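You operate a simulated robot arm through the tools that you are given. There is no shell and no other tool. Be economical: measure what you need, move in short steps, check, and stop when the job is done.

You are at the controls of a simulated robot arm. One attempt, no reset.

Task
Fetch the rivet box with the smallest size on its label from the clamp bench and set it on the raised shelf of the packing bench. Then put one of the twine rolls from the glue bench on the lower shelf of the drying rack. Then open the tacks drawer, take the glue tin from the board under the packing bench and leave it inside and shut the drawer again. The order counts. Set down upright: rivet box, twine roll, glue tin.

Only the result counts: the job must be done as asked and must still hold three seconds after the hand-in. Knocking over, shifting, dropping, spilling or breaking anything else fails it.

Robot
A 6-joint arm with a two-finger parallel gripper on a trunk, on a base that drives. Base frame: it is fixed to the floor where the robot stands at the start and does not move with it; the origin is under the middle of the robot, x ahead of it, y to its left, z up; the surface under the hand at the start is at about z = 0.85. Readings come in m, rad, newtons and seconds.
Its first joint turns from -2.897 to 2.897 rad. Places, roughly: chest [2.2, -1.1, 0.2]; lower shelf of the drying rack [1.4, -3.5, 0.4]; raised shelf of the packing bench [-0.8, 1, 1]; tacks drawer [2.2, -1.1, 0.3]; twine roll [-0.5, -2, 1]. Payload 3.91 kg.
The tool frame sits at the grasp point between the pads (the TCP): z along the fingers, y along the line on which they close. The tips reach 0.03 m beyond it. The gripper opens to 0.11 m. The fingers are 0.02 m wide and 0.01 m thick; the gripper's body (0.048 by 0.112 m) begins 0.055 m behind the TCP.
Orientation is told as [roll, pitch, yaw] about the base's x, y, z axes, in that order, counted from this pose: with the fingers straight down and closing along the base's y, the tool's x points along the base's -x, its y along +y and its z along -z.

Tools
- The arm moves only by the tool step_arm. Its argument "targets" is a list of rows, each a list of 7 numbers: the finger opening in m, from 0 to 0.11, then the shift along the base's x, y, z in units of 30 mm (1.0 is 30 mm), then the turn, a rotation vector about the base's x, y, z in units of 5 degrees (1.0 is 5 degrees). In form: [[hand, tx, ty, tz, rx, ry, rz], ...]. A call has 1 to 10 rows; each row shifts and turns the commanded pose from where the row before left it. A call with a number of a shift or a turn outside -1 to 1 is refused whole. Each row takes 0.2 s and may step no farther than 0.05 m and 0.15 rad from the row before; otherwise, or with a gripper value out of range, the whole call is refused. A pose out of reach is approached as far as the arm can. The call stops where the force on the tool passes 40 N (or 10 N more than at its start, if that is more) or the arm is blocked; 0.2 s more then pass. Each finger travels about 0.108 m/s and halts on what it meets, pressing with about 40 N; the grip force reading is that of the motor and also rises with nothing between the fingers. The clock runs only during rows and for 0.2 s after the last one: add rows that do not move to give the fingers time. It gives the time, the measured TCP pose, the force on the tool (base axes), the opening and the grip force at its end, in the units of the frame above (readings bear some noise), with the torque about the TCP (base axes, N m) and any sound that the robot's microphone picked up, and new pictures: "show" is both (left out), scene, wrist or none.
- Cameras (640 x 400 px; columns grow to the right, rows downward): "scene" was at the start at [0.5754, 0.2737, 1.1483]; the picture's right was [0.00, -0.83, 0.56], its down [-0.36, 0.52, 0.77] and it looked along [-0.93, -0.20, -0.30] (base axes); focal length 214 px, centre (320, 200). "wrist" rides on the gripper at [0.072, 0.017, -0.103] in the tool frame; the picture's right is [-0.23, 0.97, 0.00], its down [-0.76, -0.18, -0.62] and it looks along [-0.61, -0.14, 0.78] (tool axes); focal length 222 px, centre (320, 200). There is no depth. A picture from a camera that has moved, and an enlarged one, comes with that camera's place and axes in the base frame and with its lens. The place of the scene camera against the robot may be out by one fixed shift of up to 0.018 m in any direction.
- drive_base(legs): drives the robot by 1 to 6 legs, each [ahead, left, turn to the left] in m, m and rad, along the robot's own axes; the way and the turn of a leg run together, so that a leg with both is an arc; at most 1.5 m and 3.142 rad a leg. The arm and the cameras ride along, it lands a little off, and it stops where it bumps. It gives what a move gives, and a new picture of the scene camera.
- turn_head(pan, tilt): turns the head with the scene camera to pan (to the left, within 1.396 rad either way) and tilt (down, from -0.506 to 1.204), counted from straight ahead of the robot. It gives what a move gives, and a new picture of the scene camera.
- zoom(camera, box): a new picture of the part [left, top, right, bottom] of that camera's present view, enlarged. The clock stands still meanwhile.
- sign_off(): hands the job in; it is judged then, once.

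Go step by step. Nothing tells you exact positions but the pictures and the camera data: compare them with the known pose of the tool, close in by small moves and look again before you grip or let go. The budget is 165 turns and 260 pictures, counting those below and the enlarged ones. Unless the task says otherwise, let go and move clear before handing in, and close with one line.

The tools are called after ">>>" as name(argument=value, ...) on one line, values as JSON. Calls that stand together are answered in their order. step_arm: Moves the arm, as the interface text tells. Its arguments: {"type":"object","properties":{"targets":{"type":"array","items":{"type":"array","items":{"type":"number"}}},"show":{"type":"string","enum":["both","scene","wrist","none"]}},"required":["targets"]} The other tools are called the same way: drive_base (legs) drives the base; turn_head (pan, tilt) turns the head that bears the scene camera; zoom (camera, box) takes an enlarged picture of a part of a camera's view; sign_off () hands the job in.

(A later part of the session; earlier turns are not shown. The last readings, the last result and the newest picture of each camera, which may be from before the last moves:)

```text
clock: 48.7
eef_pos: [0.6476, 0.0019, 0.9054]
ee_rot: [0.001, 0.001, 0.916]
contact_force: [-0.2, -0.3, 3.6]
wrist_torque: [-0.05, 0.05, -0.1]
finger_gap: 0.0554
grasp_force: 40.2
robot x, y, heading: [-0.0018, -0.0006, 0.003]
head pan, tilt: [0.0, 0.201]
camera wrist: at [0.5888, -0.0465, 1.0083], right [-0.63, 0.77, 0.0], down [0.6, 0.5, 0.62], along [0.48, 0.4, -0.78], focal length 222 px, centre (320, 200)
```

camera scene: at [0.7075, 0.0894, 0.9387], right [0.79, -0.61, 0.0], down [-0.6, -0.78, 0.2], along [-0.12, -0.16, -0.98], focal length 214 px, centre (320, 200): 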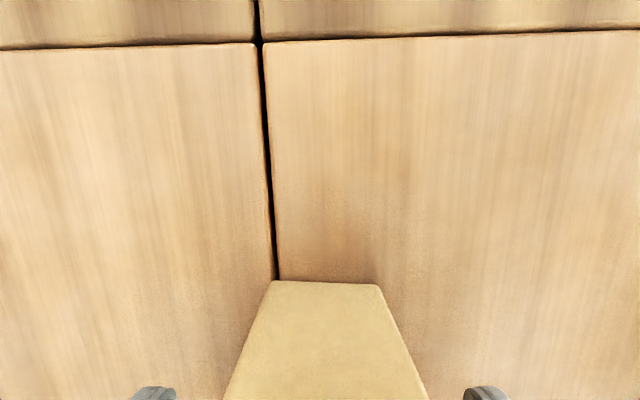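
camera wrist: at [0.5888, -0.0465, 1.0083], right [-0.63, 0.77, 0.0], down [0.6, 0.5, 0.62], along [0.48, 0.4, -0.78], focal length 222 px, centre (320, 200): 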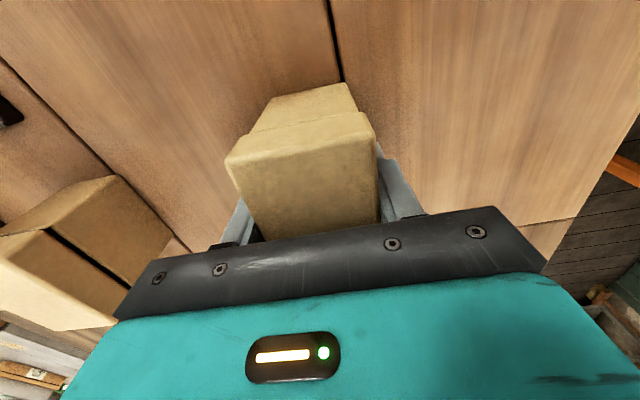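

>>> step_arm(targets=[[0.02, 0, 0, 1, 0, 0, 0], [0.02, 0, 0, 1, 0, 0, 0], [0.02, 0, 0, 1, 0, 0, 0], [0.02, 0, 0, 1, 0, 0, 0], [0.02, 0, 0, 1, 0, 0, 0], [0.02, 0, 0, 1, 0, 0, 0], [0.02, -1, 0, 1, 0, 0, 0], [0.02, -1, 0, 1, 0, 0, 0], [0.02, -1, 0, 1, 0, 0, 0], [0.02, -1, 0, 1, 0, 0, 0]], show="wrist")

>>> turn_head(pan=1.1, tilt=0.6)

```text
clock: 50.9
eef_pos: [0.529, 0.0024, 1.2038]
ee_rot: [-0.001, -0.001, 0.916]
contact_force: [0.2, 0.7, -4.6]
wrist_torque: [-0.01, 0.05, -0.01]
finger_gap: 0.0551
grasp_force: 40.0
robot x, y, heading: [0.0017, 0.0033, -0.001]
head pan, tilt: [0.0, 0.201]
camera wrist: at [0.4697, -0.0458, 1.3069], right [-0.63, 0.77, 0.0], down [0.61, 0.5, 0.62], along [0.48, 0.4, -0.78], focal length 222 px, centre (320, 200)
```

wrist: 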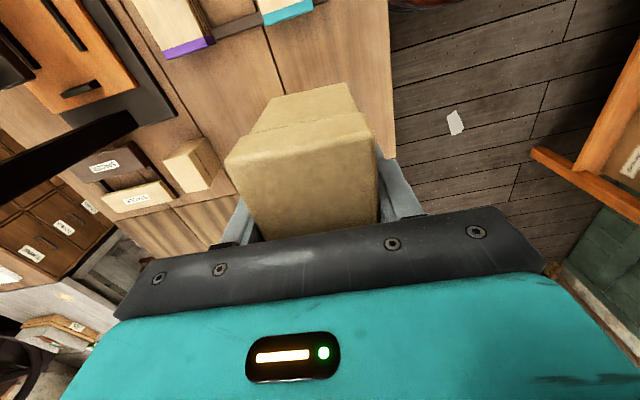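

```text
clock: 52.3
eef_pos: [0.5294, 0.0017, 1.2041]
ee_rot: [0.001, 0.001, 0.915]
contact_force: [-0.3, 0.4, -3.7]
wrist_torque: [0.02, -0.03, 0.0]
finger_gap: 0.0555
grasp_force: 40.2
robot x, y, heading: [-0.0003, -0.0029, 0.002]
head pan, tilt: [1.1, 0.6]
camera scene: at [0.5072, 0.1047, 1.2912], right [0.36, -0.28, -0.89], down [-0.1, -0.96, 0.26], along [-0.93, 0.0, -0.38], focal length 214 px, centre (320, 200)
```

scene: 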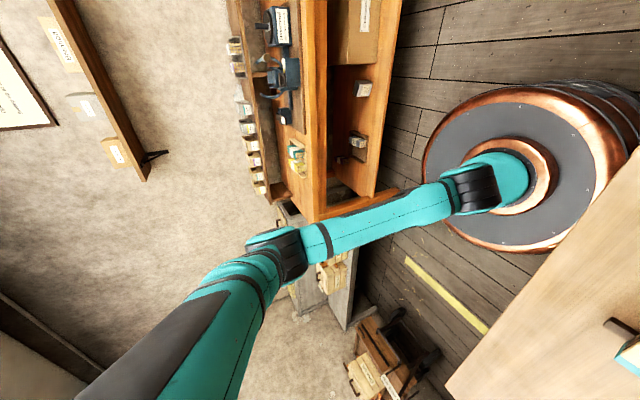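

The 10 mm box is in hand and the packing bench is behind me. I'll turn the base left and look.

>>> drive_base(legs=[[0, 0, 1.57]])

>>> turn_head(pan=0.9, tilt=0.0)

>>> turn_head(pan=0.0, tilt=0.9)

```text
clock: 56.5
eef_pos: [-0.0028, 0.5283, 1.2045]
ee_rot: [-0.001, -0.001, 2.49]
contact_force: [-0.4, -0.9, -4.4]
wrist_torque: [0.0, 0.04, -0.01]
finger_gap: 0.0551
grasp_force: 40.0
robot x, y, heading: [-0.0015, 0.0018, 1.574]
head pan, tilt: [1.1, 0.6]
camera scene: at [-0.0873, 0.5104, 1.2914], right [0.28, 0.36, -0.89], down [0.96, -0.1, 0.26], along [0.0, -0.93, -0.37], focal length 214 px, centre (320, 200)
```

scene: 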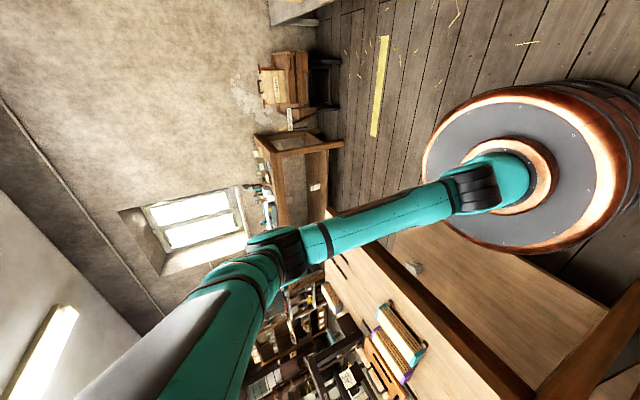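

```text
clock: 57.5
eef_pos: [-0.0042, 0.5278, 1.2049]
ee_rot: [0.001, 0.001, 2.491]
contact_force: [0.4, -0.2, -3.9]
wrist_torque: [-0.01, 0.03, -0.01]
finger_gap: 0.0552
grasp_force: 40.4
robot x, y, heading: [-0.0012, 0.0014, 1.572]
head pan, tilt: [0.901, 0.0]
camera scene: at [-0.1262, 0.5504, 1.2756], right [0.38, 0.49, -0.78], down [0.8, -0.61, 0.0], along [-0.47, -0.62, -0.62], focal length 214 px, centre (320, 200)
```

scene: 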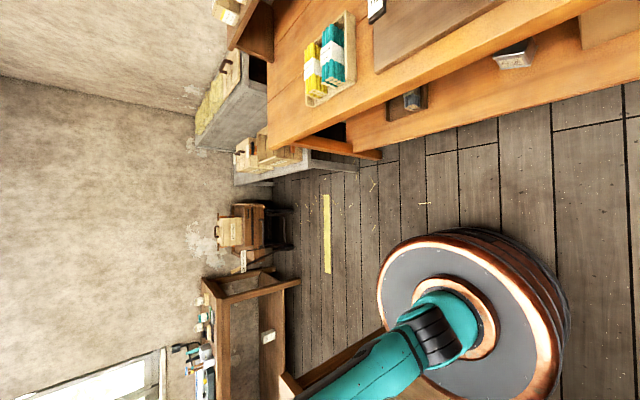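

```text
clock: 58.7
eef_pos: [-0.0035, 0.5292, 1.2048]
ee_rot: [0.0, 0.0, 2.491]
contact_force: [0.3, 0.0, -3.0]
wrist_torque: [-0.01, 0.04, -0.01]
finger_gap: 0.0548
grasp_force: 39.9
robot x, y, heading: [-0.0048, -0.0003, 1.577]
head pan, tilt: [0.0, 0.901]
camera scene: at [-0.0199, 0.558, 1.256], right [0.61, 0.8, 0.0], down [0.49, -0.38, 0.78], along [0.62, -0.48, -0.62], focal length 214 px, centre (320, 200)
```

scene: 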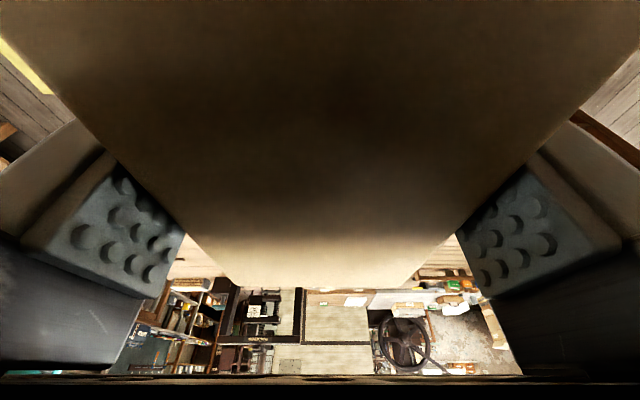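

>>> turn_head(pan=0.5, tilt=-0.5)

>>> turn_head(pan=-0.3, tilt=-0.5)

```text
clock: 60.2
eef_pos: [-0.004, 0.5283, 1.2051]
ee_rot: [-0.001, 0.001, 2.49]
contact_force: [-0.7, 0.4, -4.0]
wrist_torque: [0.03, 0.01, -0.01]
finger_gap: 0.0548
grasp_force: 39.9
robot x, y, heading: [-0.0006, -0.0007, 1.575]
head pan, tilt: [0.499, -0.499]
camera scene: at [-0.1347, 0.6053, 1.2726], right [0.53, 0.7, -0.48], down [0.56, -0.71, -0.42], along [-0.64, -0.04, -0.77], focal length 214 px, centre (320, 200)
```

scene: 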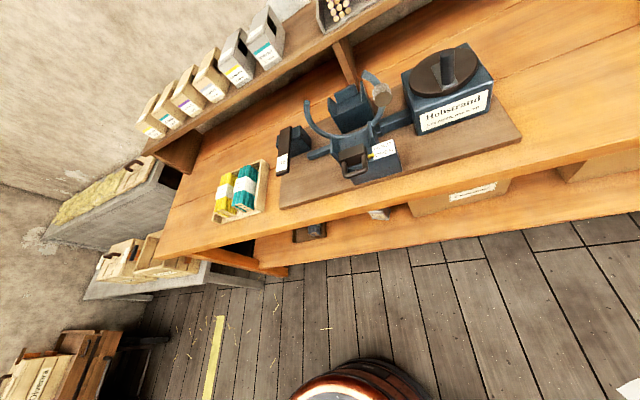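

```text
clock: 61.4
eef_pos: [-0.0037, 0.5265, 1.2064]
ee_rot: [-0.002, 0.0, 2.491]
contact_force: [0.3, -0.6, -3.4]
wrist_torque: [0.02, 0.03, -0.01]
finger_gap: 0.0548
grasp_force: 40.2
robot x, y, heading: [-0.0025, 0.0026, 1.572]
head pan, tilt: [-0.3, -0.499]
camera scene: at [-0.1033, 0.6465, 1.2674], right [0.58, 0.76, 0.29], down [0.78, -0.42, -0.46], along [-0.22, 0.5, -0.84], focal length 214 px, centre (320, 200)
```

scene: 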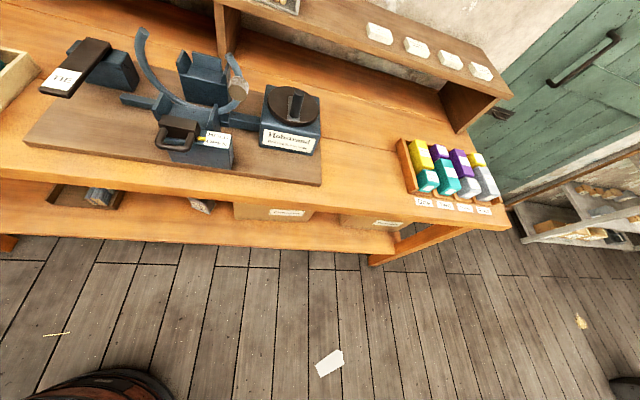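

The packing bench and raised shelf run diagonally (about 37° to my axes), with free shelf space between the peg tray and the cards. I'll drive along it and face the shelf.

>>> drive_base(legs=[[0.593, -0.117, 0], [0, 0, 0.932]])

>>> turn_head(pan=0.6, tilt=-0.5)

>>> turn_head(pan=1.1, tilt=-0.5)

```text
clock: 67.1
eef_pos: [-0.3062, 0.9074, 1.2049]
ee_rot: [0.0, 0.0, -2.879]
contact_force: [-0.1, 0.4, -4.0]
wrist_torque: [0.01, 0.0, -0.03]
finger_gap: 0.0549
grasp_force: 39.5
robot x, y, heading: [0.1138, 0.5881, 2.484]
head pan, tilt: [-0.3, -0.499]
camera scene: at [-0.4487, 0.8998, 1.2674], right [-0.25, 0.92, 0.3], down [0.81, 0.36, -0.46], along [-0.53, 0.13, -0.84], focal length 214 px, centre (320, 200)
```

scene: 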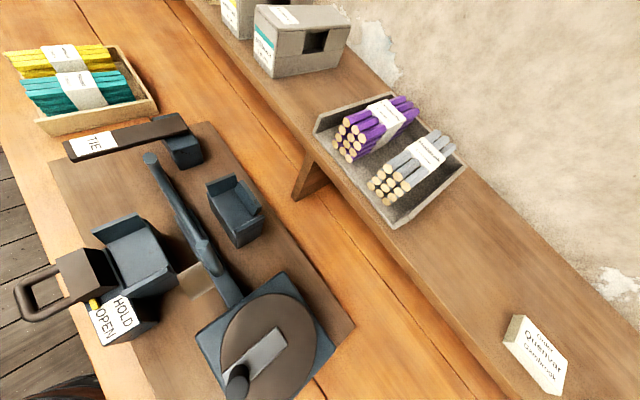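

```text
clock: 68.3
eef_pos: [-0.307, 0.9073, 1.2048]
ee_rot: [-0.001, -0.002, -2.879]
contact_force: [-0.6, 0.4, -4.1]
wrist_torque: [-0.01, 0.0, -0.04]
finger_gap: 0.0548
grasp_force: 39.7
robot x, y, heading: [0.1144, 0.5861, 2.484]
head pan, tilt: [0.6, -0.499]
camera scene: at [-0.4338, 0.8441, 1.2761], right [-0.21, 0.8, -0.56], down [0.92, -0.03, -0.4], along [-0.33, -0.6, -0.72], focal length 214 px, centre (320, 200)
```

scene: 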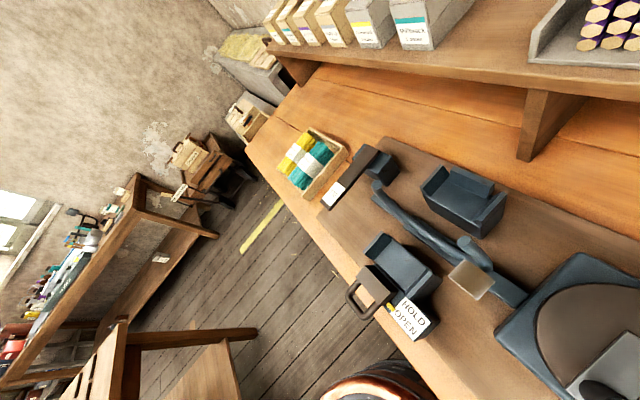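

```text
clock: 69.2
eef_pos: [-0.3062, 0.9084, 1.2044]
ee_rot: [-0.001, 0.0, -2.878]
contact_force: [0.7, -0.6, -3.8]
wrist_torque: [0.01, 0.05, 0.01]
finger_gap: 0.0552
grasp_force: 39.7
robot x, y, heading: [0.1143, 0.5904, 2.484]
head pan, tilt: [1.1, -0.499]
camera scene: at [-0.4281, 0.823, 1.3009], right [-0.12, 0.44, -0.89], down [0.96, -0.18, -0.22], along [-0.26, -0.88, -0.4], focal length 214 px, centre (320, 200)
```

scene: 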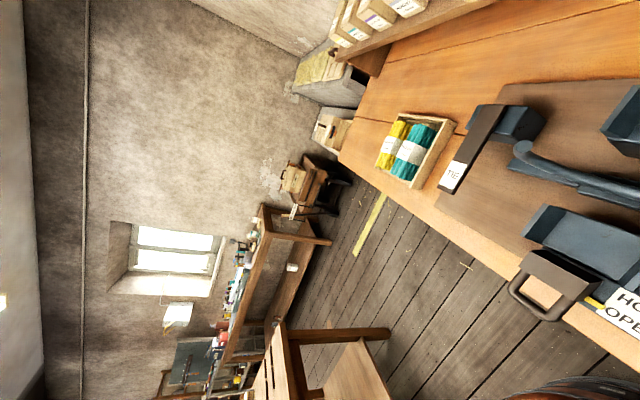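

>>> step_arm(targets=[[0.02, -0.6, 0.9, 0, 0, 0, 1], [0.02, -0.6, 0.9, 0, 0, 0, 1], [0.02, -0.8, 0.7, 0, 0, 0, 1], [0.02, -0.8, 0.7, 0, 0, 0, 1], [0.02, -0.8, 0.7, 0, 0, 0, 1], [0.02, -0.8, 0.7, 0, 0, 0, 1], [0.02, -0.8, 0.7, 0, 0, 0, 1], [0.02, -0.8, 0.7, 0, 0, 0, 0.7]], show="wrist")

>>> turn_head(pan=0, tilt=0)

```text
clock: 71.0
eef_pos: [-0.4872, 1.0897, 1.204]
ee_rot: [-0.002, 0.001, -2.204]
contact_force: [0.1, 0.0, -1.4]
wrist_torque: [0.05, 0.04, -0.01]
finger_gap: 0.0549
grasp_force: 40.0
robot x, y, heading: [0.1141, 0.5917, 2.485]
head pan, tilt: [1.1, -0.499]
camera wrist: at [-0.4318, 1.1365, 1.3067], right [0.65, -0.76, 0.0], down [-0.59, -0.51, 0.62], along [-0.47, -0.4, -0.78], focal length 222 px, centre (320, 200)
```

wrist: 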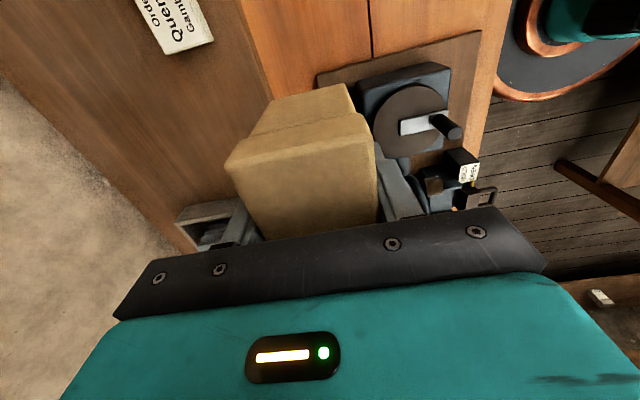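

```text
clock: 72.3
eef_pos: [-0.4866, 1.0889, 1.2036]
ee_rot: [0.0, -0.001, -2.209]
contact_force: [0.2, 0.7, -4.8]
wrist_torque: [-0.04, -0.01, 0.01]
finger_gap: 0.0547
grasp_force: 39.8
robot x, y, heading: [0.112, 0.5864, 2.491]
head pan, tilt: [0.0, 0.0]
camera scene: at [-0.5448, 1.012, 1.24], right [-0.8, 0.59, 0.0], down [0.59, 0.8, 0.0], along [0.0, 0.0, -1.0], focal length 214 px, centre (320, 200)
```

scene: 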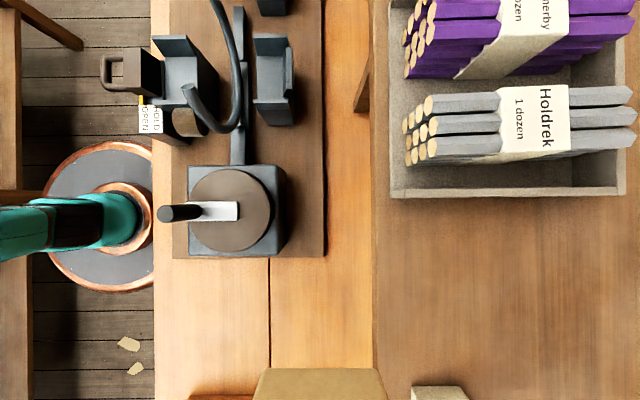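

>>> step_arm(targets=[[0.02, -0.8, 0.68, 0, 0, 0, 0], [0.02, -0.8, 0.68, 0, 0, 0, 0], [0.02, -0.8, 0.68, 0, 0, 0, 0], [0.02, -0.8, 0.68, 0, 0, 0, 0], [0.02, -0.8, 0.68, 0, 0, 0, 0], [0.02, 0, 0, -1, 0, 0, 0], [0.02, 0, 0, -1, 0, 0, 0], [0.02, 0, 0, -1, 0, 0, 0], [0.02, 0, 0, 0, 0, 0, 0]])

```text
clock: 74.3
eef_pos: [-0.5861, 1.1751, 1.0821]
ee_rot: [0.0, -0.001, -2.207]
contact_force: [-0.1, -1.0, -4.7]
wrist_torque: [0.01, 0.01, -0.02]
finger_gap: 0.055
grasp_force: 40.4
out of reach, approached as far as the arm can: row 3, 4, 5
robot x, y, heading: [0.1125, 0.5855, 2.487]
head pan, tilt: [0.0, 0.0]
camera scene: at [-0.6429, 1.0984, 1.1187], right [-0.8, 0.59, 0.0], down [0.59, 0.8, 0.0], along [0.0, 0.0, -1.0], focal length 214 px, centre (320, 200)
camera wrist: at [-0.5302, 1.2232, 1.1842], right [0.65, -0.76, 0.0], down [-0.6, -0.51, 0.62], along [-0.47, -0.4, -0.78], focal length 222 px, centre (320, 200)
```

scene: 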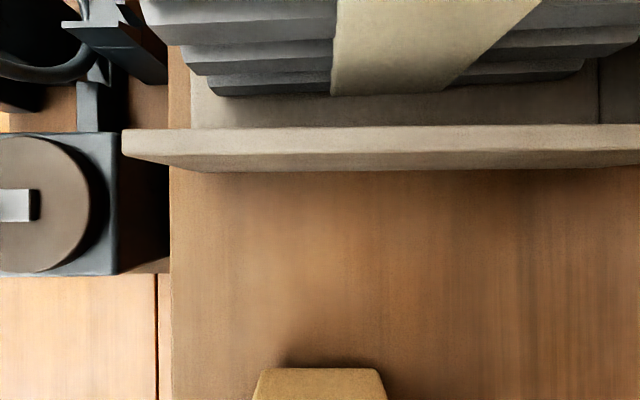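
wrist: 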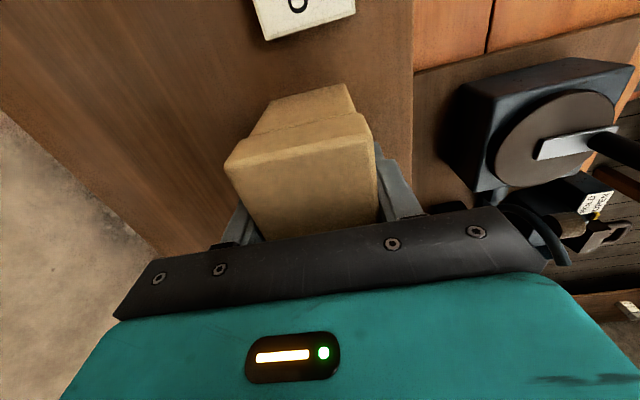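

>>> step_arm(targets=[[0.02, 0, 0, -0.4, 0, 0, 0], [0.02, 0, 0, -0.2, 0, 0, 0], [0.02, 0, 0, 0, 0, 0, 0]], show="wrist")

```text
clock: 74.8
eef_pos: [-0.5839, 1.1748, 1.0752]
ee_rot: [-0.012, 0.003, -2.208]
contact_force: [0.7, -0.7, 4.7]
wrist_torque: [-0.44, -0.07, 0.06]
finger_gap: 0.0547
grasp_force: 40.5
robot x, y, heading: [0.1133, 0.5898, 2.486]
head pan, tilt: [0.0, 0.0]
stopped in row 2: the force on the tool passed its limit at 42 N (the readings are from after the stop); the commanded pose is now the measured one
camera wrist: at [-0.5279, 1.2209, 1.1773], right [0.65, -0.76, -0.01], down [-0.59, -0.51, 0.62], along [-0.48, -0.4, -0.78], focal length 222 px, centre (320, 200)
```

wrist: 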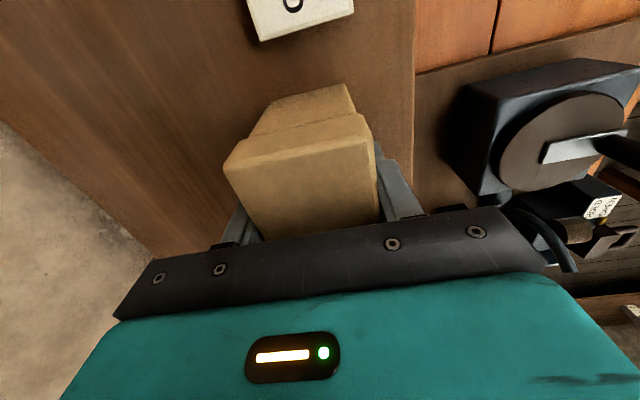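

>>> step_arm(targets=[[0.065, 0, 0, 0, 0, 0, 0], [0.08, 0, 0, 0, 0, 0, 0], [0.085, 0, 0, 0, 0, 0, 0], [0.085, 0, 0, 0.5, 0, 0, 0], [0.085, 0, 0, 1, 0, 0, 0], [0.085, 0, 0, 1, 0, 0, 0], [0.085, 0, 0, 1, 0, 0, 0], [0.085, 0, 0, 1, 0, 0, 0]])

```text
clock: 76.7
eef_pos: [-0.5727, 1.1636, 1.1868]
ee_rot: [-0.012, 0.001, -2.206]
contact_force: [-1.5, 0.8, 0.2]
wrist_torque: [0.01, -0.02, 0.0]
finger_gap: 0.0849
grasp_force: 0.1
out of reach, approached as far as the arm can: row 7, 8
robot x, y, heading: [0.1161, 0.5867, 2.486]
head pan, tilt: [0.0, 0.0]
camera scene: at [-0.6298, 1.0861, 1.2244], right [-0.8, 0.59, 0.01], down [0.59, 0.8, 0.0], along [-0.01, 0.01, -1.0], focal length 214 px, centre (320, 200)
camera wrist: at [-0.5165, 1.2104, 1.2898], right [0.65, -0.76, -0.01], down [-0.59, -0.51, 0.62], along [-0.48, -0.4, -0.78], focal length 222 px, centre (320, 200)
```

scene: 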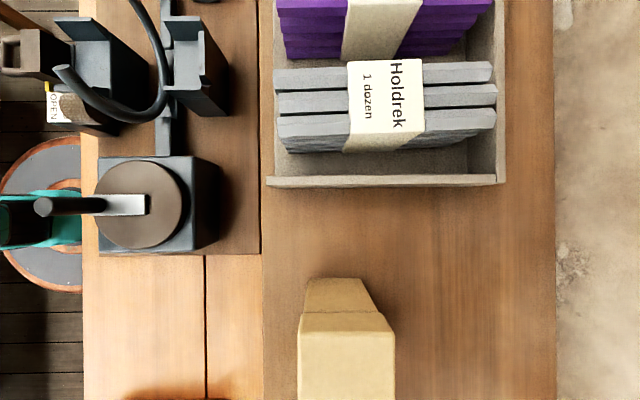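
wrist: 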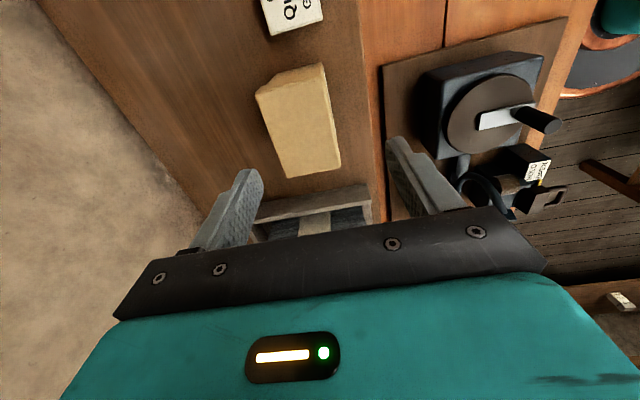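

The box stands on the raised shelf. I'll retract the hand toward the robot and turn the wrist back to neutral.

>>> step_arm(targets=[[0.085, 0.8, -0.6, 0.3, 0, 0, 0], [0.085, 0.8, -0.6, 0.3, 0, 0, 0], [0.085, 0.8, -0.6, 0.3, 0, 0, -1], [0.085, 0.8, -0.6, 0, 0, 0, -1], [0.085, 0.8, -0.6, 0, 0, 0, -1], [0.085, 0.8, -0.6, 0, 0, 0, -1], [0.085, 0.8, -0.6, 0, 0, 0, -1], [0.085, 0.8, -0.6, 0, 0, 0, -1], [0.085, 0.8, -0.6, 0, 0, 0, -1], [0.085, 0.8, -0.6, 0, 0, 0, -1]], show="none")

>>> step_arm(targets=[[0.085, 0.8, -0.6, 0, 0, 0, -1], [0.085, 0.8, -0.6, 0, 0, 0, -1], [0.085, 0.8, -0.6, 0, 0, 0, -1], [0.085, 0.8, -0.6, 0, 0, 0, -1], [0.085, 0, 0, 0, 0, 0, -1], [0.085, 0, 0, 0, 0, 0, -1], [0.085, 0, 0, 0, 0, 0, -1], [0.085, 0, 0, 0, 0, 0, -1], [0.085, 0, 0, 0, 0, 0, -1], [0.085, 0, 0, 0, 0, 0, -1]], show="none")

>>> turn_head(pan=1.2, tilt=-0.3)

```text
clock: 78.8
eef_pos: [-0.3338, 0.9834, 1.2162]
ee_rot: [-0.009, 0.001, -2.907]
contact_force: [-0.7, 0.2, -0.1]
wrist_torque: [-0.01, -0.01, -0.01]
finger_gap: 0.0854
grasp_force: 0.1
robot x, y, heading: [0.1114, 0.5881, 2.489]
head pan, tilt: [0.0, 0.0]
```

```text
clock: 81.0
eef_pos: [-0.2349, 0.9123, 1.2148]
ee_rot: [-0.011, -0.001, 2.504]
contact_force: [0.6, -0.3, -0.1]
wrist_torque: [-0.02, 0.02, 0.0]
finger_gap: 0.0853
grasp_force: 0.1
robot x, y, heading: [0.1142, 0.5902, 2.483]
head pan, tilt: [0.0, 0.0]
```

```text
clock: 82.5
eef_pos: [-0.2362, 0.9123, 1.2158]
ee_rot: [-0.01, 0.002, 2.506]
contact_force: [0.7, 1.1, -0.3]
wrist_torque: [0.0, 0.01, -0.02]
finger_gap: 0.0849
grasp_force: 0.0
robot x, y, heading: [0.1099, 0.5891, 2.485]
head pan, tilt: [1.201, -0.3]
camera scene: at [-0.3806, 0.9439, 1.3135], right [0.22, 0.3, -0.93], down [0.61, -0.79, -0.11], along [-0.76, -0.54, -0.35], focal length 214 px, centre (320, 200)
```

scene: 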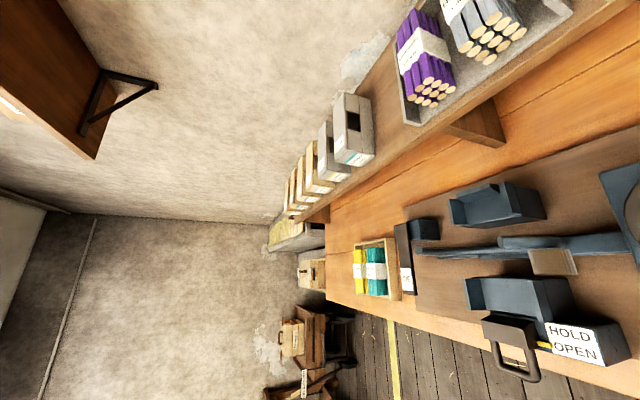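

>>> drive_base(legs=[[0, 0, 1.59], [1.3, 0.2, 0]])

>>> turn_head(pan=0.5, tilt=-0.5)

>>> turn_head(pan=1.2, tilt=-0.3)

```text
clock: 93.1
eef_pos: [-0.8178, -0.9621, 1.2164]
ee_rot: [-0.01, -0.001, -2.178]
contact_force: [0.2, 0.5, 0.0]
wrist_torque: [0.01, -0.02, 0.01]
finger_gap: 0.0851
grasp_force: 0.0
robot x, y, heading: [-0.5068, -0.6022, -2.197]
head pan, tilt: [1.201, -0.3]
camera scene: at [-0.8263, -1.1052, 1.3136], right [-0.3, 0.21, -0.93], down [0.77, 0.63, -0.11], along [0.56, -0.75, -0.35], focal length 214 px, centre (320, 200)
```

scene: 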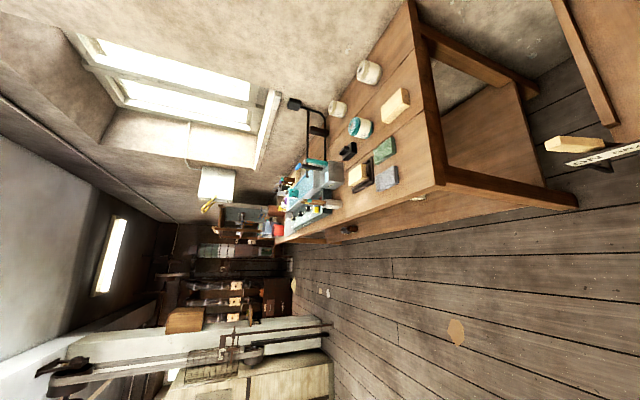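

```text
clock: 94.1
eef_pos: [-0.818, -0.9613, 1.216]
ee_rot: [-0.009, 0.0, -2.176]
contact_force: [-0.1, 0.2, -0.1]
wrist_torque: [0.01, -0.02, 0.0]
finger_gap: 0.085
grasp_force: 0.1
robot x, y, heading: [-0.5078, -0.6072, -2.198]
head pan, tilt: [0.499, -0.499]
camera scene: at [-0.8686, -1.0936, 1.2835], right [-0.72, 0.5, -0.47], down [0.69, 0.59, -0.42], along [0.07, -0.63, -0.78], focal length 214 px, centre (320, 200)
```

scene: 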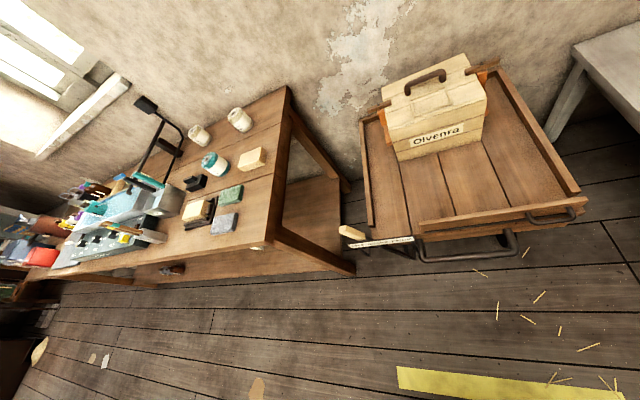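

```text
clock: 95.2
eef_pos: [-0.8185, -0.9628, 1.2146]
ee_rot: [-0.011, -0.001, -2.176]
contact_force: [-0.3, 0.4, -0.6]
wrist_torque: [-0.02, 0.01, -0.03]
finger_gap: 0.0849
grasp_force: 0.0
robot x, y, heading: [-0.5081, -0.6061, -2.19]
head pan, tilt: [1.201, -0.3]
camera scene: at [-0.8264, -1.1052, 1.3135], right [-0.3, 0.21, -0.93], down [0.77, 0.63, -0.11], along [0.56, -0.75, -0.35], focal length 214 px, centre (320, 200)
```

scene: 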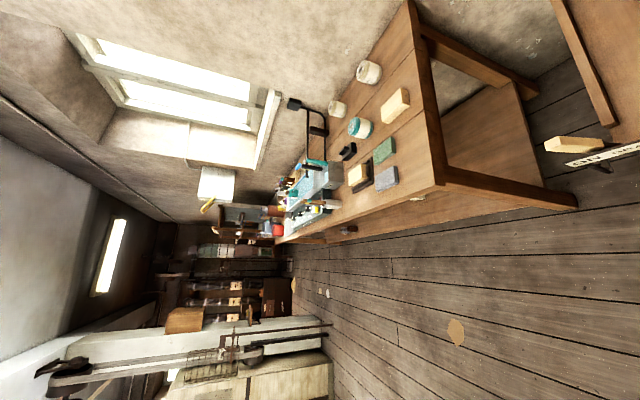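

>>> zoom(camera="scene", box=[270, 40, 430, 240])

>>> zoom(camera="scene", box=[250, 140, 350, 250])

```text
2.00 times, centred on (350, 140) of scene
camera zoom: at [-0.8264, -1.1052, 1.3135], right [-0.3, 0.21, -0.93], down [0.77, 0.63, -0.11], along [0.56, -0.75, -0.35], focal length 429 px, centre (260, 320)
```

zoom: 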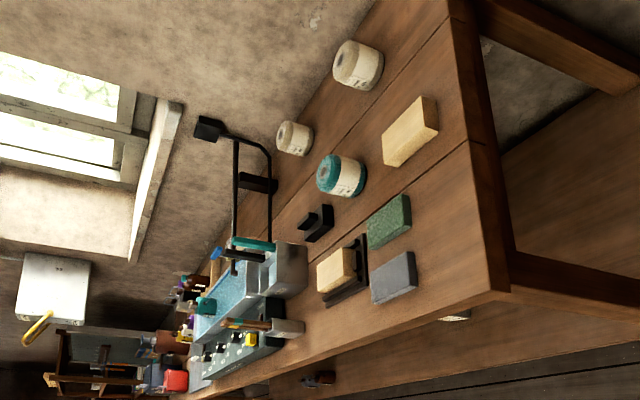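

```text
3.64 times, centred on (300, 195) of scene
camera zoom: at [-0.8264, -1.1052, 1.3135], right [-0.3, 0.21, -0.93], down [0.77, 0.63, -0.11], along [0.56, -0.75, -0.35], focal length 780 px, centre (393, 218)
```

zoom: 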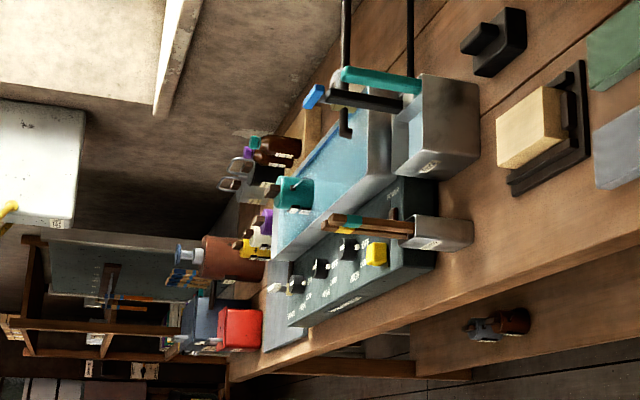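

Three rolls stand on the glue bench by the window, the teal one nearest at about (-0.63, -1.85). I'll drive up to that bench.

>>> drive_base(legs=[[0.3, 0.62, -0.016]])

>>> turn_head(pan=0, tilt=-0.5)

```text
clock: 99.0
eef_pos: [-0.4955, -1.5736, 1.2158]
ee_rot: [-0.011, 0.001, -2.191]
contact_force: [0.2, 0.5, -0.8]
wrist_torque: [0.0, -0.01, 0.04]
finger_gap: 0.0846
grasp_force: 0.1
robot x, y, heading: [-0.1758, -1.217, -2.21]
head pan, tilt: [1.201, -0.3]
camera scene: at [-0.5062, -1.7152, 1.3136], right [-0.3, 0.22, -0.93], down [0.78, 0.62, -0.11], along [0.55, -0.76, -0.35], focal length 214 px, centre (320, 200)
```

scene: 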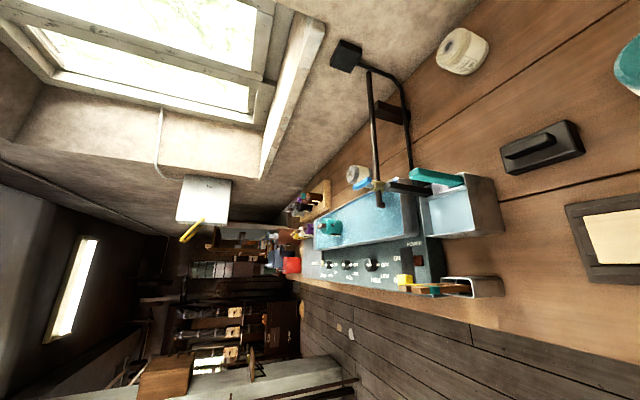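

```text
clock: 100.4
eef_pos: [-0.4954, -1.5734, 1.216]
ee_rot: [-0.009, 0.001, -2.19]
contact_force: [0.5, 0.3, -0.1]
wrist_torque: [0.01, 0.03, -0.01]
finger_gap: 0.085
grasp_force: 0.1
robot x, y, heading: [-0.18, -1.2206, -2.204]
head pan, tilt: [0.0, -0.499]
camera scene: at [-0.5746, -1.6843, 1.2756], right [-0.81, 0.58, 0.01], down [0.51, 0.72, -0.48], along [-0.28, -0.38, -0.88], focal length 214 px, centre (320, 200)
```

scene: 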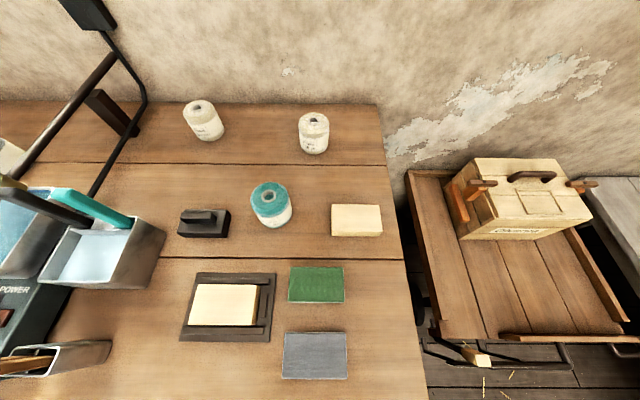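

>>> zoom(camera="scene", box=[170, 80, 350, 240])

```text
2.50 times, centred on (260, 160) of scene
camera zoom: at [-0.5746, -1.6843, 1.2756], right [-0.81, 0.58, 0.01], down [0.51, 0.72, -0.48], along [-0.28, -0.38, -0.88], focal length 536 px, centre (470, 300)
```

zoom: 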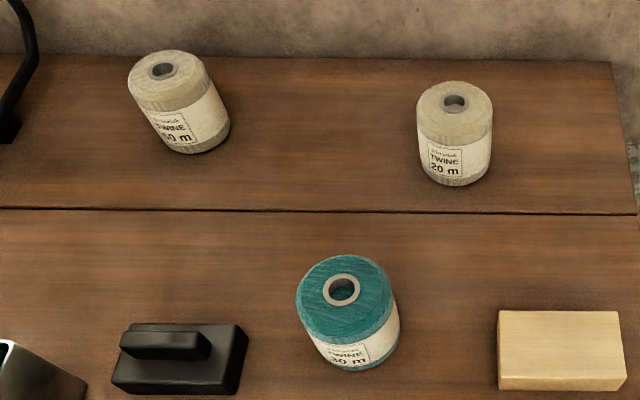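

All three are twine; the teal roll is good. Before gripping I want to see the rack's lower shelf to choose the grasp.

>>> turn_head(pan=1.39, tilt=-0.3)

>>> zoom(camera="scene", box=[180, 180, 400, 360])

```text
clock: 102.0
eef_pos: [-0.4959, -1.5728, 1.2153]
ee_rot: [-0.009, -0.001, -2.192]
contact_force: [-0.4, 0.5, -0.8]
wrist_torque: [-0.02, -0.03, 0.0]
finger_gap: 0.0849
grasp_force: 0.0
robot x, y, heading: [-0.1768, -1.2179, -2.208]
head pan, tilt: [1.389, -0.3]
camera scene: at [-0.5028, -1.7176, 1.3277], right [-0.15, 0.11, -0.98], down [0.79, 0.61, -0.06], along [0.59, -0.78, -0.18], focal length 214 px, centre (320, 200)
```

scene: 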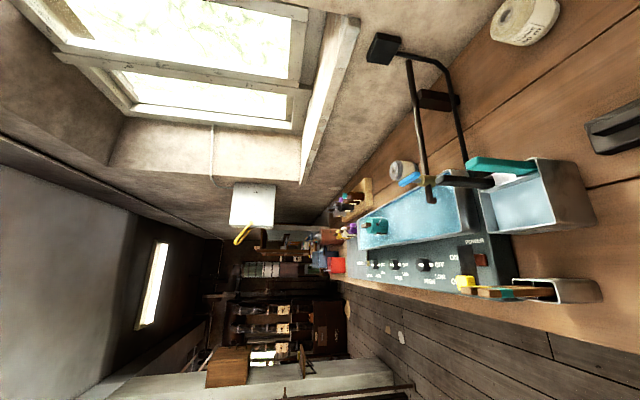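

```text
2.22 times, centred on (290, 270) of scene
camera zoom: at [-0.5028, -1.7176, 1.3277], right [-0.15, 0.11, -0.98], down [0.79, 0.61, -0.06], along [0.59, -0.78, -0.18], focal length 477 px, centre (387, 44)
```

zoom: 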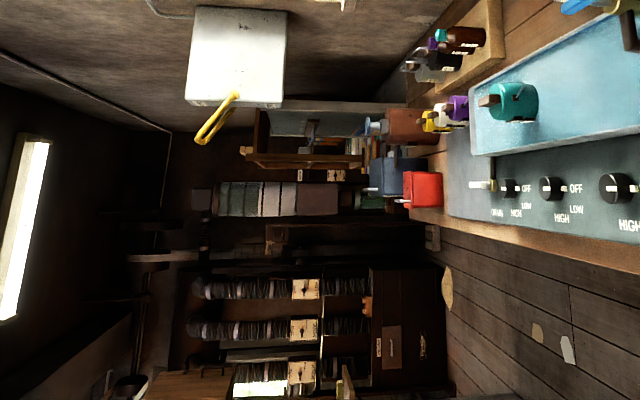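

>>> drive_base(legs=[[0, 0, 1.57], [1.3, 0, 0]])

>>> turn_head(pan=0.6, tilt=-0.5)

>>> turn_head(pan=-0.6, tilt=-0.5)

```text
clock: 112.3
eef_pos: [1.2384, -2.3006, 1.2158]
ee_rot: [-0.008, -0.002, -0.605]
contact_force: [-0.4, -0.2, -0.3]
wrist_torque: [0.0, 0.0, 0.0]
finger_gap: 0.0851
grasp_force: 0.0
robot x, y, heading: [0.8802, -1.9853, -0.62]
head pan, tilt: [1.389, -0.3]
camera scene: at [1.4023, -2.3015, 1.3278], right [-0.11, -0.16, -0.98], down [-0.62, 0.78, -0.06], along [0.78, 0.6, -0.18], focal length 214 px, centre (320, 200)
```

scene: 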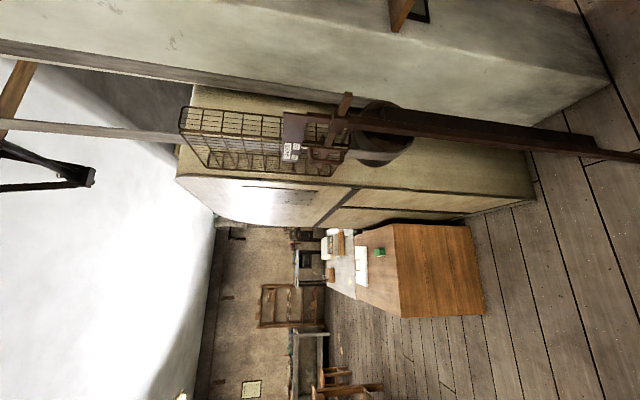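

```text
clock: 113.5
eef_pos: [1.2387, -2.3001, 1.2154]
ee_rot: [-0.009, 0.0, -0.606]
contact_force: [0.5, -0.7, 0.3]
wrist_torque: [-0.02, 0.0, 0.01]
finger_gap: 0.0849
grasp_force: 0.0
robot x, y, heading: [0.8775, -1.985, -0.62]
head pan, tilt: [0.6, -0.499]
camera scene: at [1.3915, -2.3424, 1.287], right [-0.47, -0.68, -0.56], down [-0.57, 0.72, -0.4], along [0.67, 0.13, -0.73], focal length 214 px, centre (320, 200)
```

scene: 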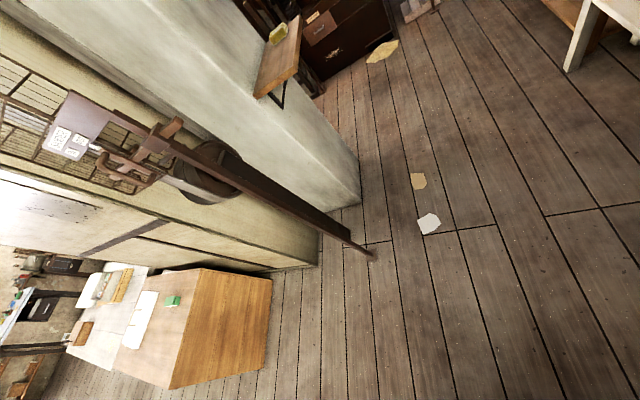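

```text
clock: 114.9
eef_pos: [1.2391, -2.3, 1.2157]
ee_rot: [-0.009, 0.004, -0.606]
contact_force: [0.2, 1.0, 0.6]
wrist_torque: [-0.01, -0.01, -0.01]
finger_gap: 0.085
grasp_force: 0.0
robot x, y, heading: [0.8792, -1.9878, -0.623]
head pan, tilt: [-0.6, -0.499]
camera scene: at [1.3484, -2.4047, 1.2877], right [-0.47, -0.67, 0.57], down [-0.88, 0.27, -0.39], along [0.11, -0.69, -0.72], focal length 214 px, centre (320, 200)
```

scene: 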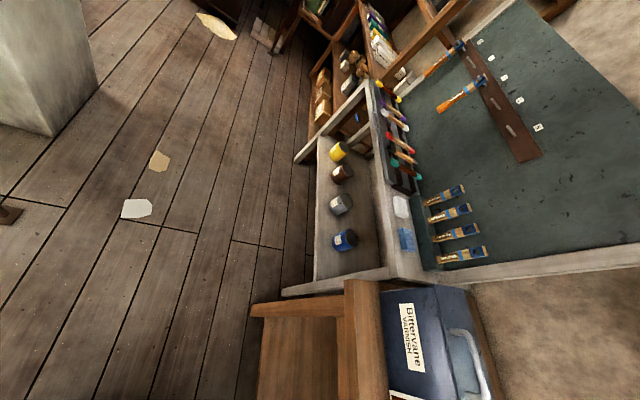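

>>> zoom(camera="scene", box=[240, 60, 480, 300])

>>> turn_head(pan=-0.9, tilt=-0.5)

```text
1.67 times, centred on (360, 180) of scene
camera zoom: at [1.3484, -2.4047, 1.2877], right [-0.47, -0.67, 0.57], down [-0.88, 0.27, -0.39], along [0.11, -0.69, -0.72], focal length 358 px, centre (253, 233)
```

zoom: 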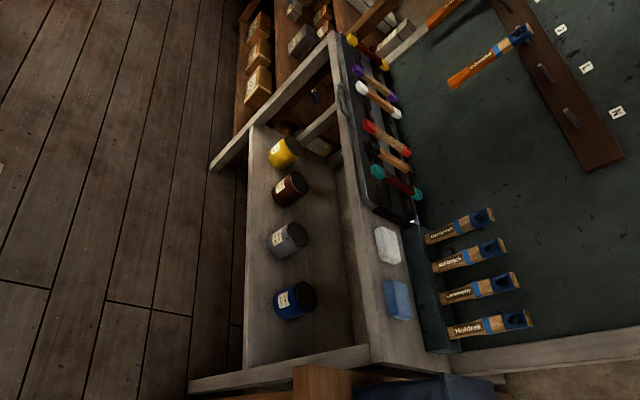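

```text
clock: 115.7
eef_pos: [1.2382, -2.3007, 1.2162]
ee_rot: [-0.009, 0.0, -0.605]
contact_force: [-0.2, 0.0, 0.0]
wrist_torque: [-0.02, 0.03, 0.01]
finger_gap: 0.0851
grasp_force: 0.1
robot x, y, heading: [0.8765, -1.9877, -0.625]
head pan, tilt: [-0.901, -0.499]
camera scene: at [1.3401, -2.4167, 1.3015], right [-0.35, -0.51, 0.79], down [-0.94, 0.19, -0.29], along [0.0, -0.84, -0.54], focal length 214 px, centre (320, 200)
```

scene: 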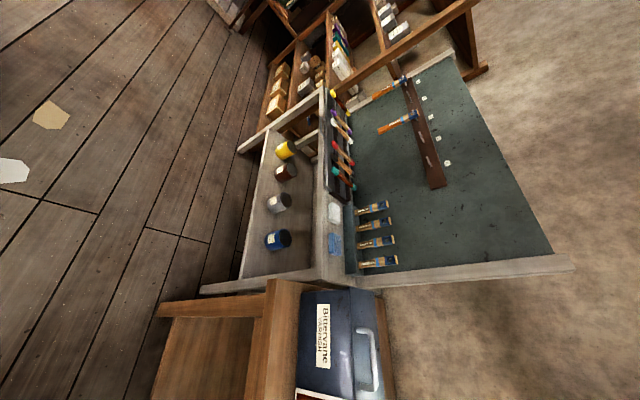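

The drying rack is the grey one with four jars on its lower shelf. I'll drive alongside to measure the free space and headroom.

>>> drive_base(legs=[[1.2, 0, -0.015], [0, 0, -1.57]])

>>> turn_head(pan=0, tilt=-0.5)

>>> turn_head(pan=0, tilt=-0.1)

```text
clock: 125.5
eef_pos: [1.5207, -3.0446, 1.2155]
ee_rot: [-0.01, 0.001, -2.186]
contact_force: [0.1, 0.2, -0.1]
wrist_torque: [-0.01, -0.03, -0.03]
finger_gap: 0.085
grasp_force: 0.1
robot x, y, heading: [1.8357, -2.6917, -2.207]
head pan, tilt: [-0.901, -0.499]
camera scene: at [1.3984, -3.1265, 1.3016], right [-0.5, 0.35, 0.79], down [0.2, 0.94, -0.29], along [-0.84, 0.01, -0.54], focal length 214 px, centre (320, 200)
```

scene: 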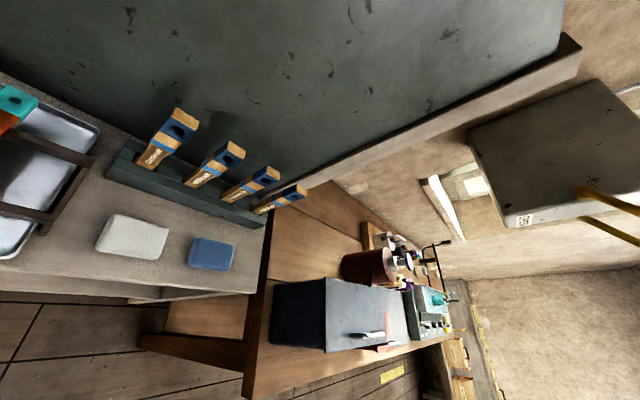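

```text
clock: 126.7
eef_pos: [1.5205, -3.0447, 1.2158]
ee_rot: [-0.009, 0.0, -2.188]
contact_force: [0.5, -0.7, 0.9]
wrist_torque: [0.0, -0.01, -0.01]
finger_gap: 0.0849
grasp_force: 0.0
robot x, y, heading: [1.836, -2.6884, -2.202]
head pan, tilt: [0.0, -0.499]
camera scene: at [1.441, -3.1567, 1.2757], right [-0.82, 0.58, 0.01], down [0.5, 0.72, -0.48], along [-0.28, -0.38, -0.88], focal length 214 px, centre (320, 200)
```

scene: 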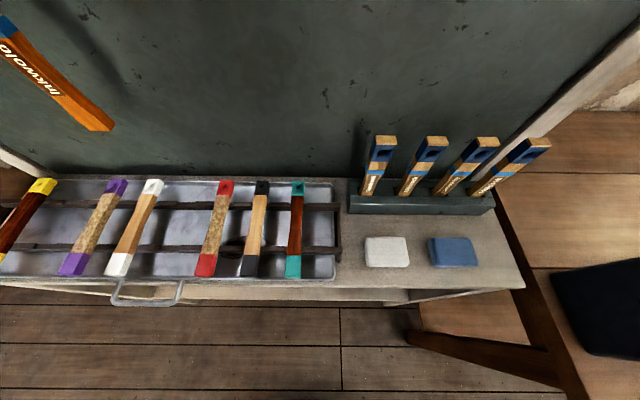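

```text
clock: 127.6
eef_pos: [1.52, -3.0456, 1.2157]
ee_rot: [-0.009, 0.0, -2.185]
contact_force: [1.2, -0.1, -0.3]
wrist_torque: [-0.01, -0.01, -0.02]
finger_gap: 0.085
grasp_force: 0.1
robot x, y, heading: [1.8372, -2.6906, -2.206]
head pan, tilt: [0.0, -0.099]
camera scene: at [1.4589, -3.1312, 1.2557], right [-0.82, 0.58, 0.01], down [0.57, 0.81, -0.1], along [-0.07, -0.08, -0.99], focal length 214 px, centre (320, 200)
```

scene: 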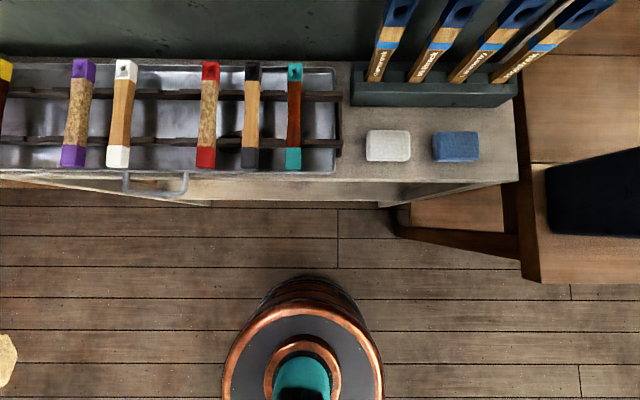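

The lower shelf lies fully under the upper one, so I'll need a forward approach. I'll pitch the hand forward and lower it to see the shelf gap.

>>> step_arm(targets=[[0.085, 0, 0, -1, -0.8, 0.59, 0], [0.085, 0, 0, -1, -0.8, 0.59, 0], [0.085, 0, 0, -1, -0.8, 0.59, 0], [0.085, 0, 0, -1, -0.8, 0.59, 0], [0.085, 0, 0, -1, -0.8, 0.59, 0], [0.085, 0, 0, -1, -0.8, 0.59, 0], [0.085, 0, 0, -1, -0.8, 0.59, 0], [0.085, 0, 0, -1, -0.8, 0.59, 0], [0.085, 0, 0, -1, -0.8, 0.59, 0], [0.085, 0, 0, -1, -0.8, 0.59, 0]], show="scene")

```text
clock: 129.8
eef_pos: [1.5192, -3.0475, 0.9148]
ee_rot: [-0.029, -0.867, -2.177]
contact_force: [-0.1, -0.1, 0.1]
wrist_torque: [-0.01, -0.01, 0.04]
finger_gap: 0.085
grasp_force: 0.0
robot x, y, heading: [1.8372, -2.6891, -2.203]
head pan, tilt: [0.0, -0.099]
camera scene: at [1.5029, -3.0727, 1.03], right [-0.81, 0.59, 0.02], down [0.32, 0.47, -0.82], along [-0.5, -0.66, -0.57], focal length 214 px, centre (320, 200)
```

scene: 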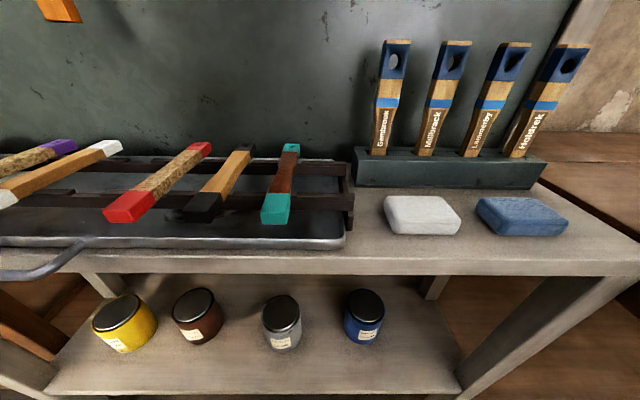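

The gap is tall (about 0.4 m), so a ~50° pitched hand will fit, and there's a free spot in front between the grey and blue jars near (1.34, -3.18). I'll keep this pitch, go up and drive back for the teal roll.

>>> step_arm(targets=[[0.085, 0, 0, 1, 0, 0, 0], [0.085, 0, 0, 1, 0, 0, 0], [0.085, 0, 0, 1, 0, 0, 0], [0.085, 0, 0, 1, 0, 0, 0], [0.085, 0, 0, 1, 0, 0, 0], [0.085, 0, 0, 1, 0, 0, 0], [0.085, 0, 0, 1, 0, 0, 0], [0.085, 0, 0, 1, 0, 0, 0], [0.085, 0, 0, 1, 0, 0, 0], [0.085, 0, 0, 1, 0, 0, 0]], show="none")

>>> drive_base(legs=[[0, -1.25, 0], [0, -1.22, 0]])

```text
clock: 132.0
eef_pos: [1.5186, -3.0449, 1.2189]
ee_rot: [-0.03, -0.866, -2.178]
contact_force: [-0.7, -0.7, -0.6]
wrist_torque: [0.03, 0.02, -0.01]
finger_gap: 0.0852
grasp_force: 0.0
robot x, y, heading: [1.8337, -2.6844, -2.206]
head pan, tilt: [0.0, -0.099]
```

```text
clock: 143.9
eef_pos: [-0.4586, -1.6354, 1.2173]
ee_rot: [-0.033, -0.868, -2.17]
contact_force: [0.6, 0.4, 0.0]
wrist_torque: [-0.01, 0.01, -0.03]
finger_gap: 0.0849
grasp_force: 0.1
robot x, y, heading: [-0.1462, -1.2765, -2.196]
head pan, tilt: [0.0, -0.099]
camera scene: at [-0.4749, -1.6609, 1.333], right [-0.81, 0.58, 0.02], down [0.32, 0.47, -0.82], along [-0.49, -0.66, -0.57], focal length 214 px, centre (320, 200)
```

scene: 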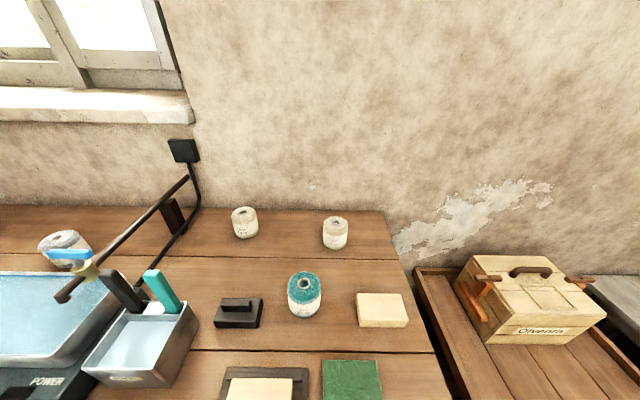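

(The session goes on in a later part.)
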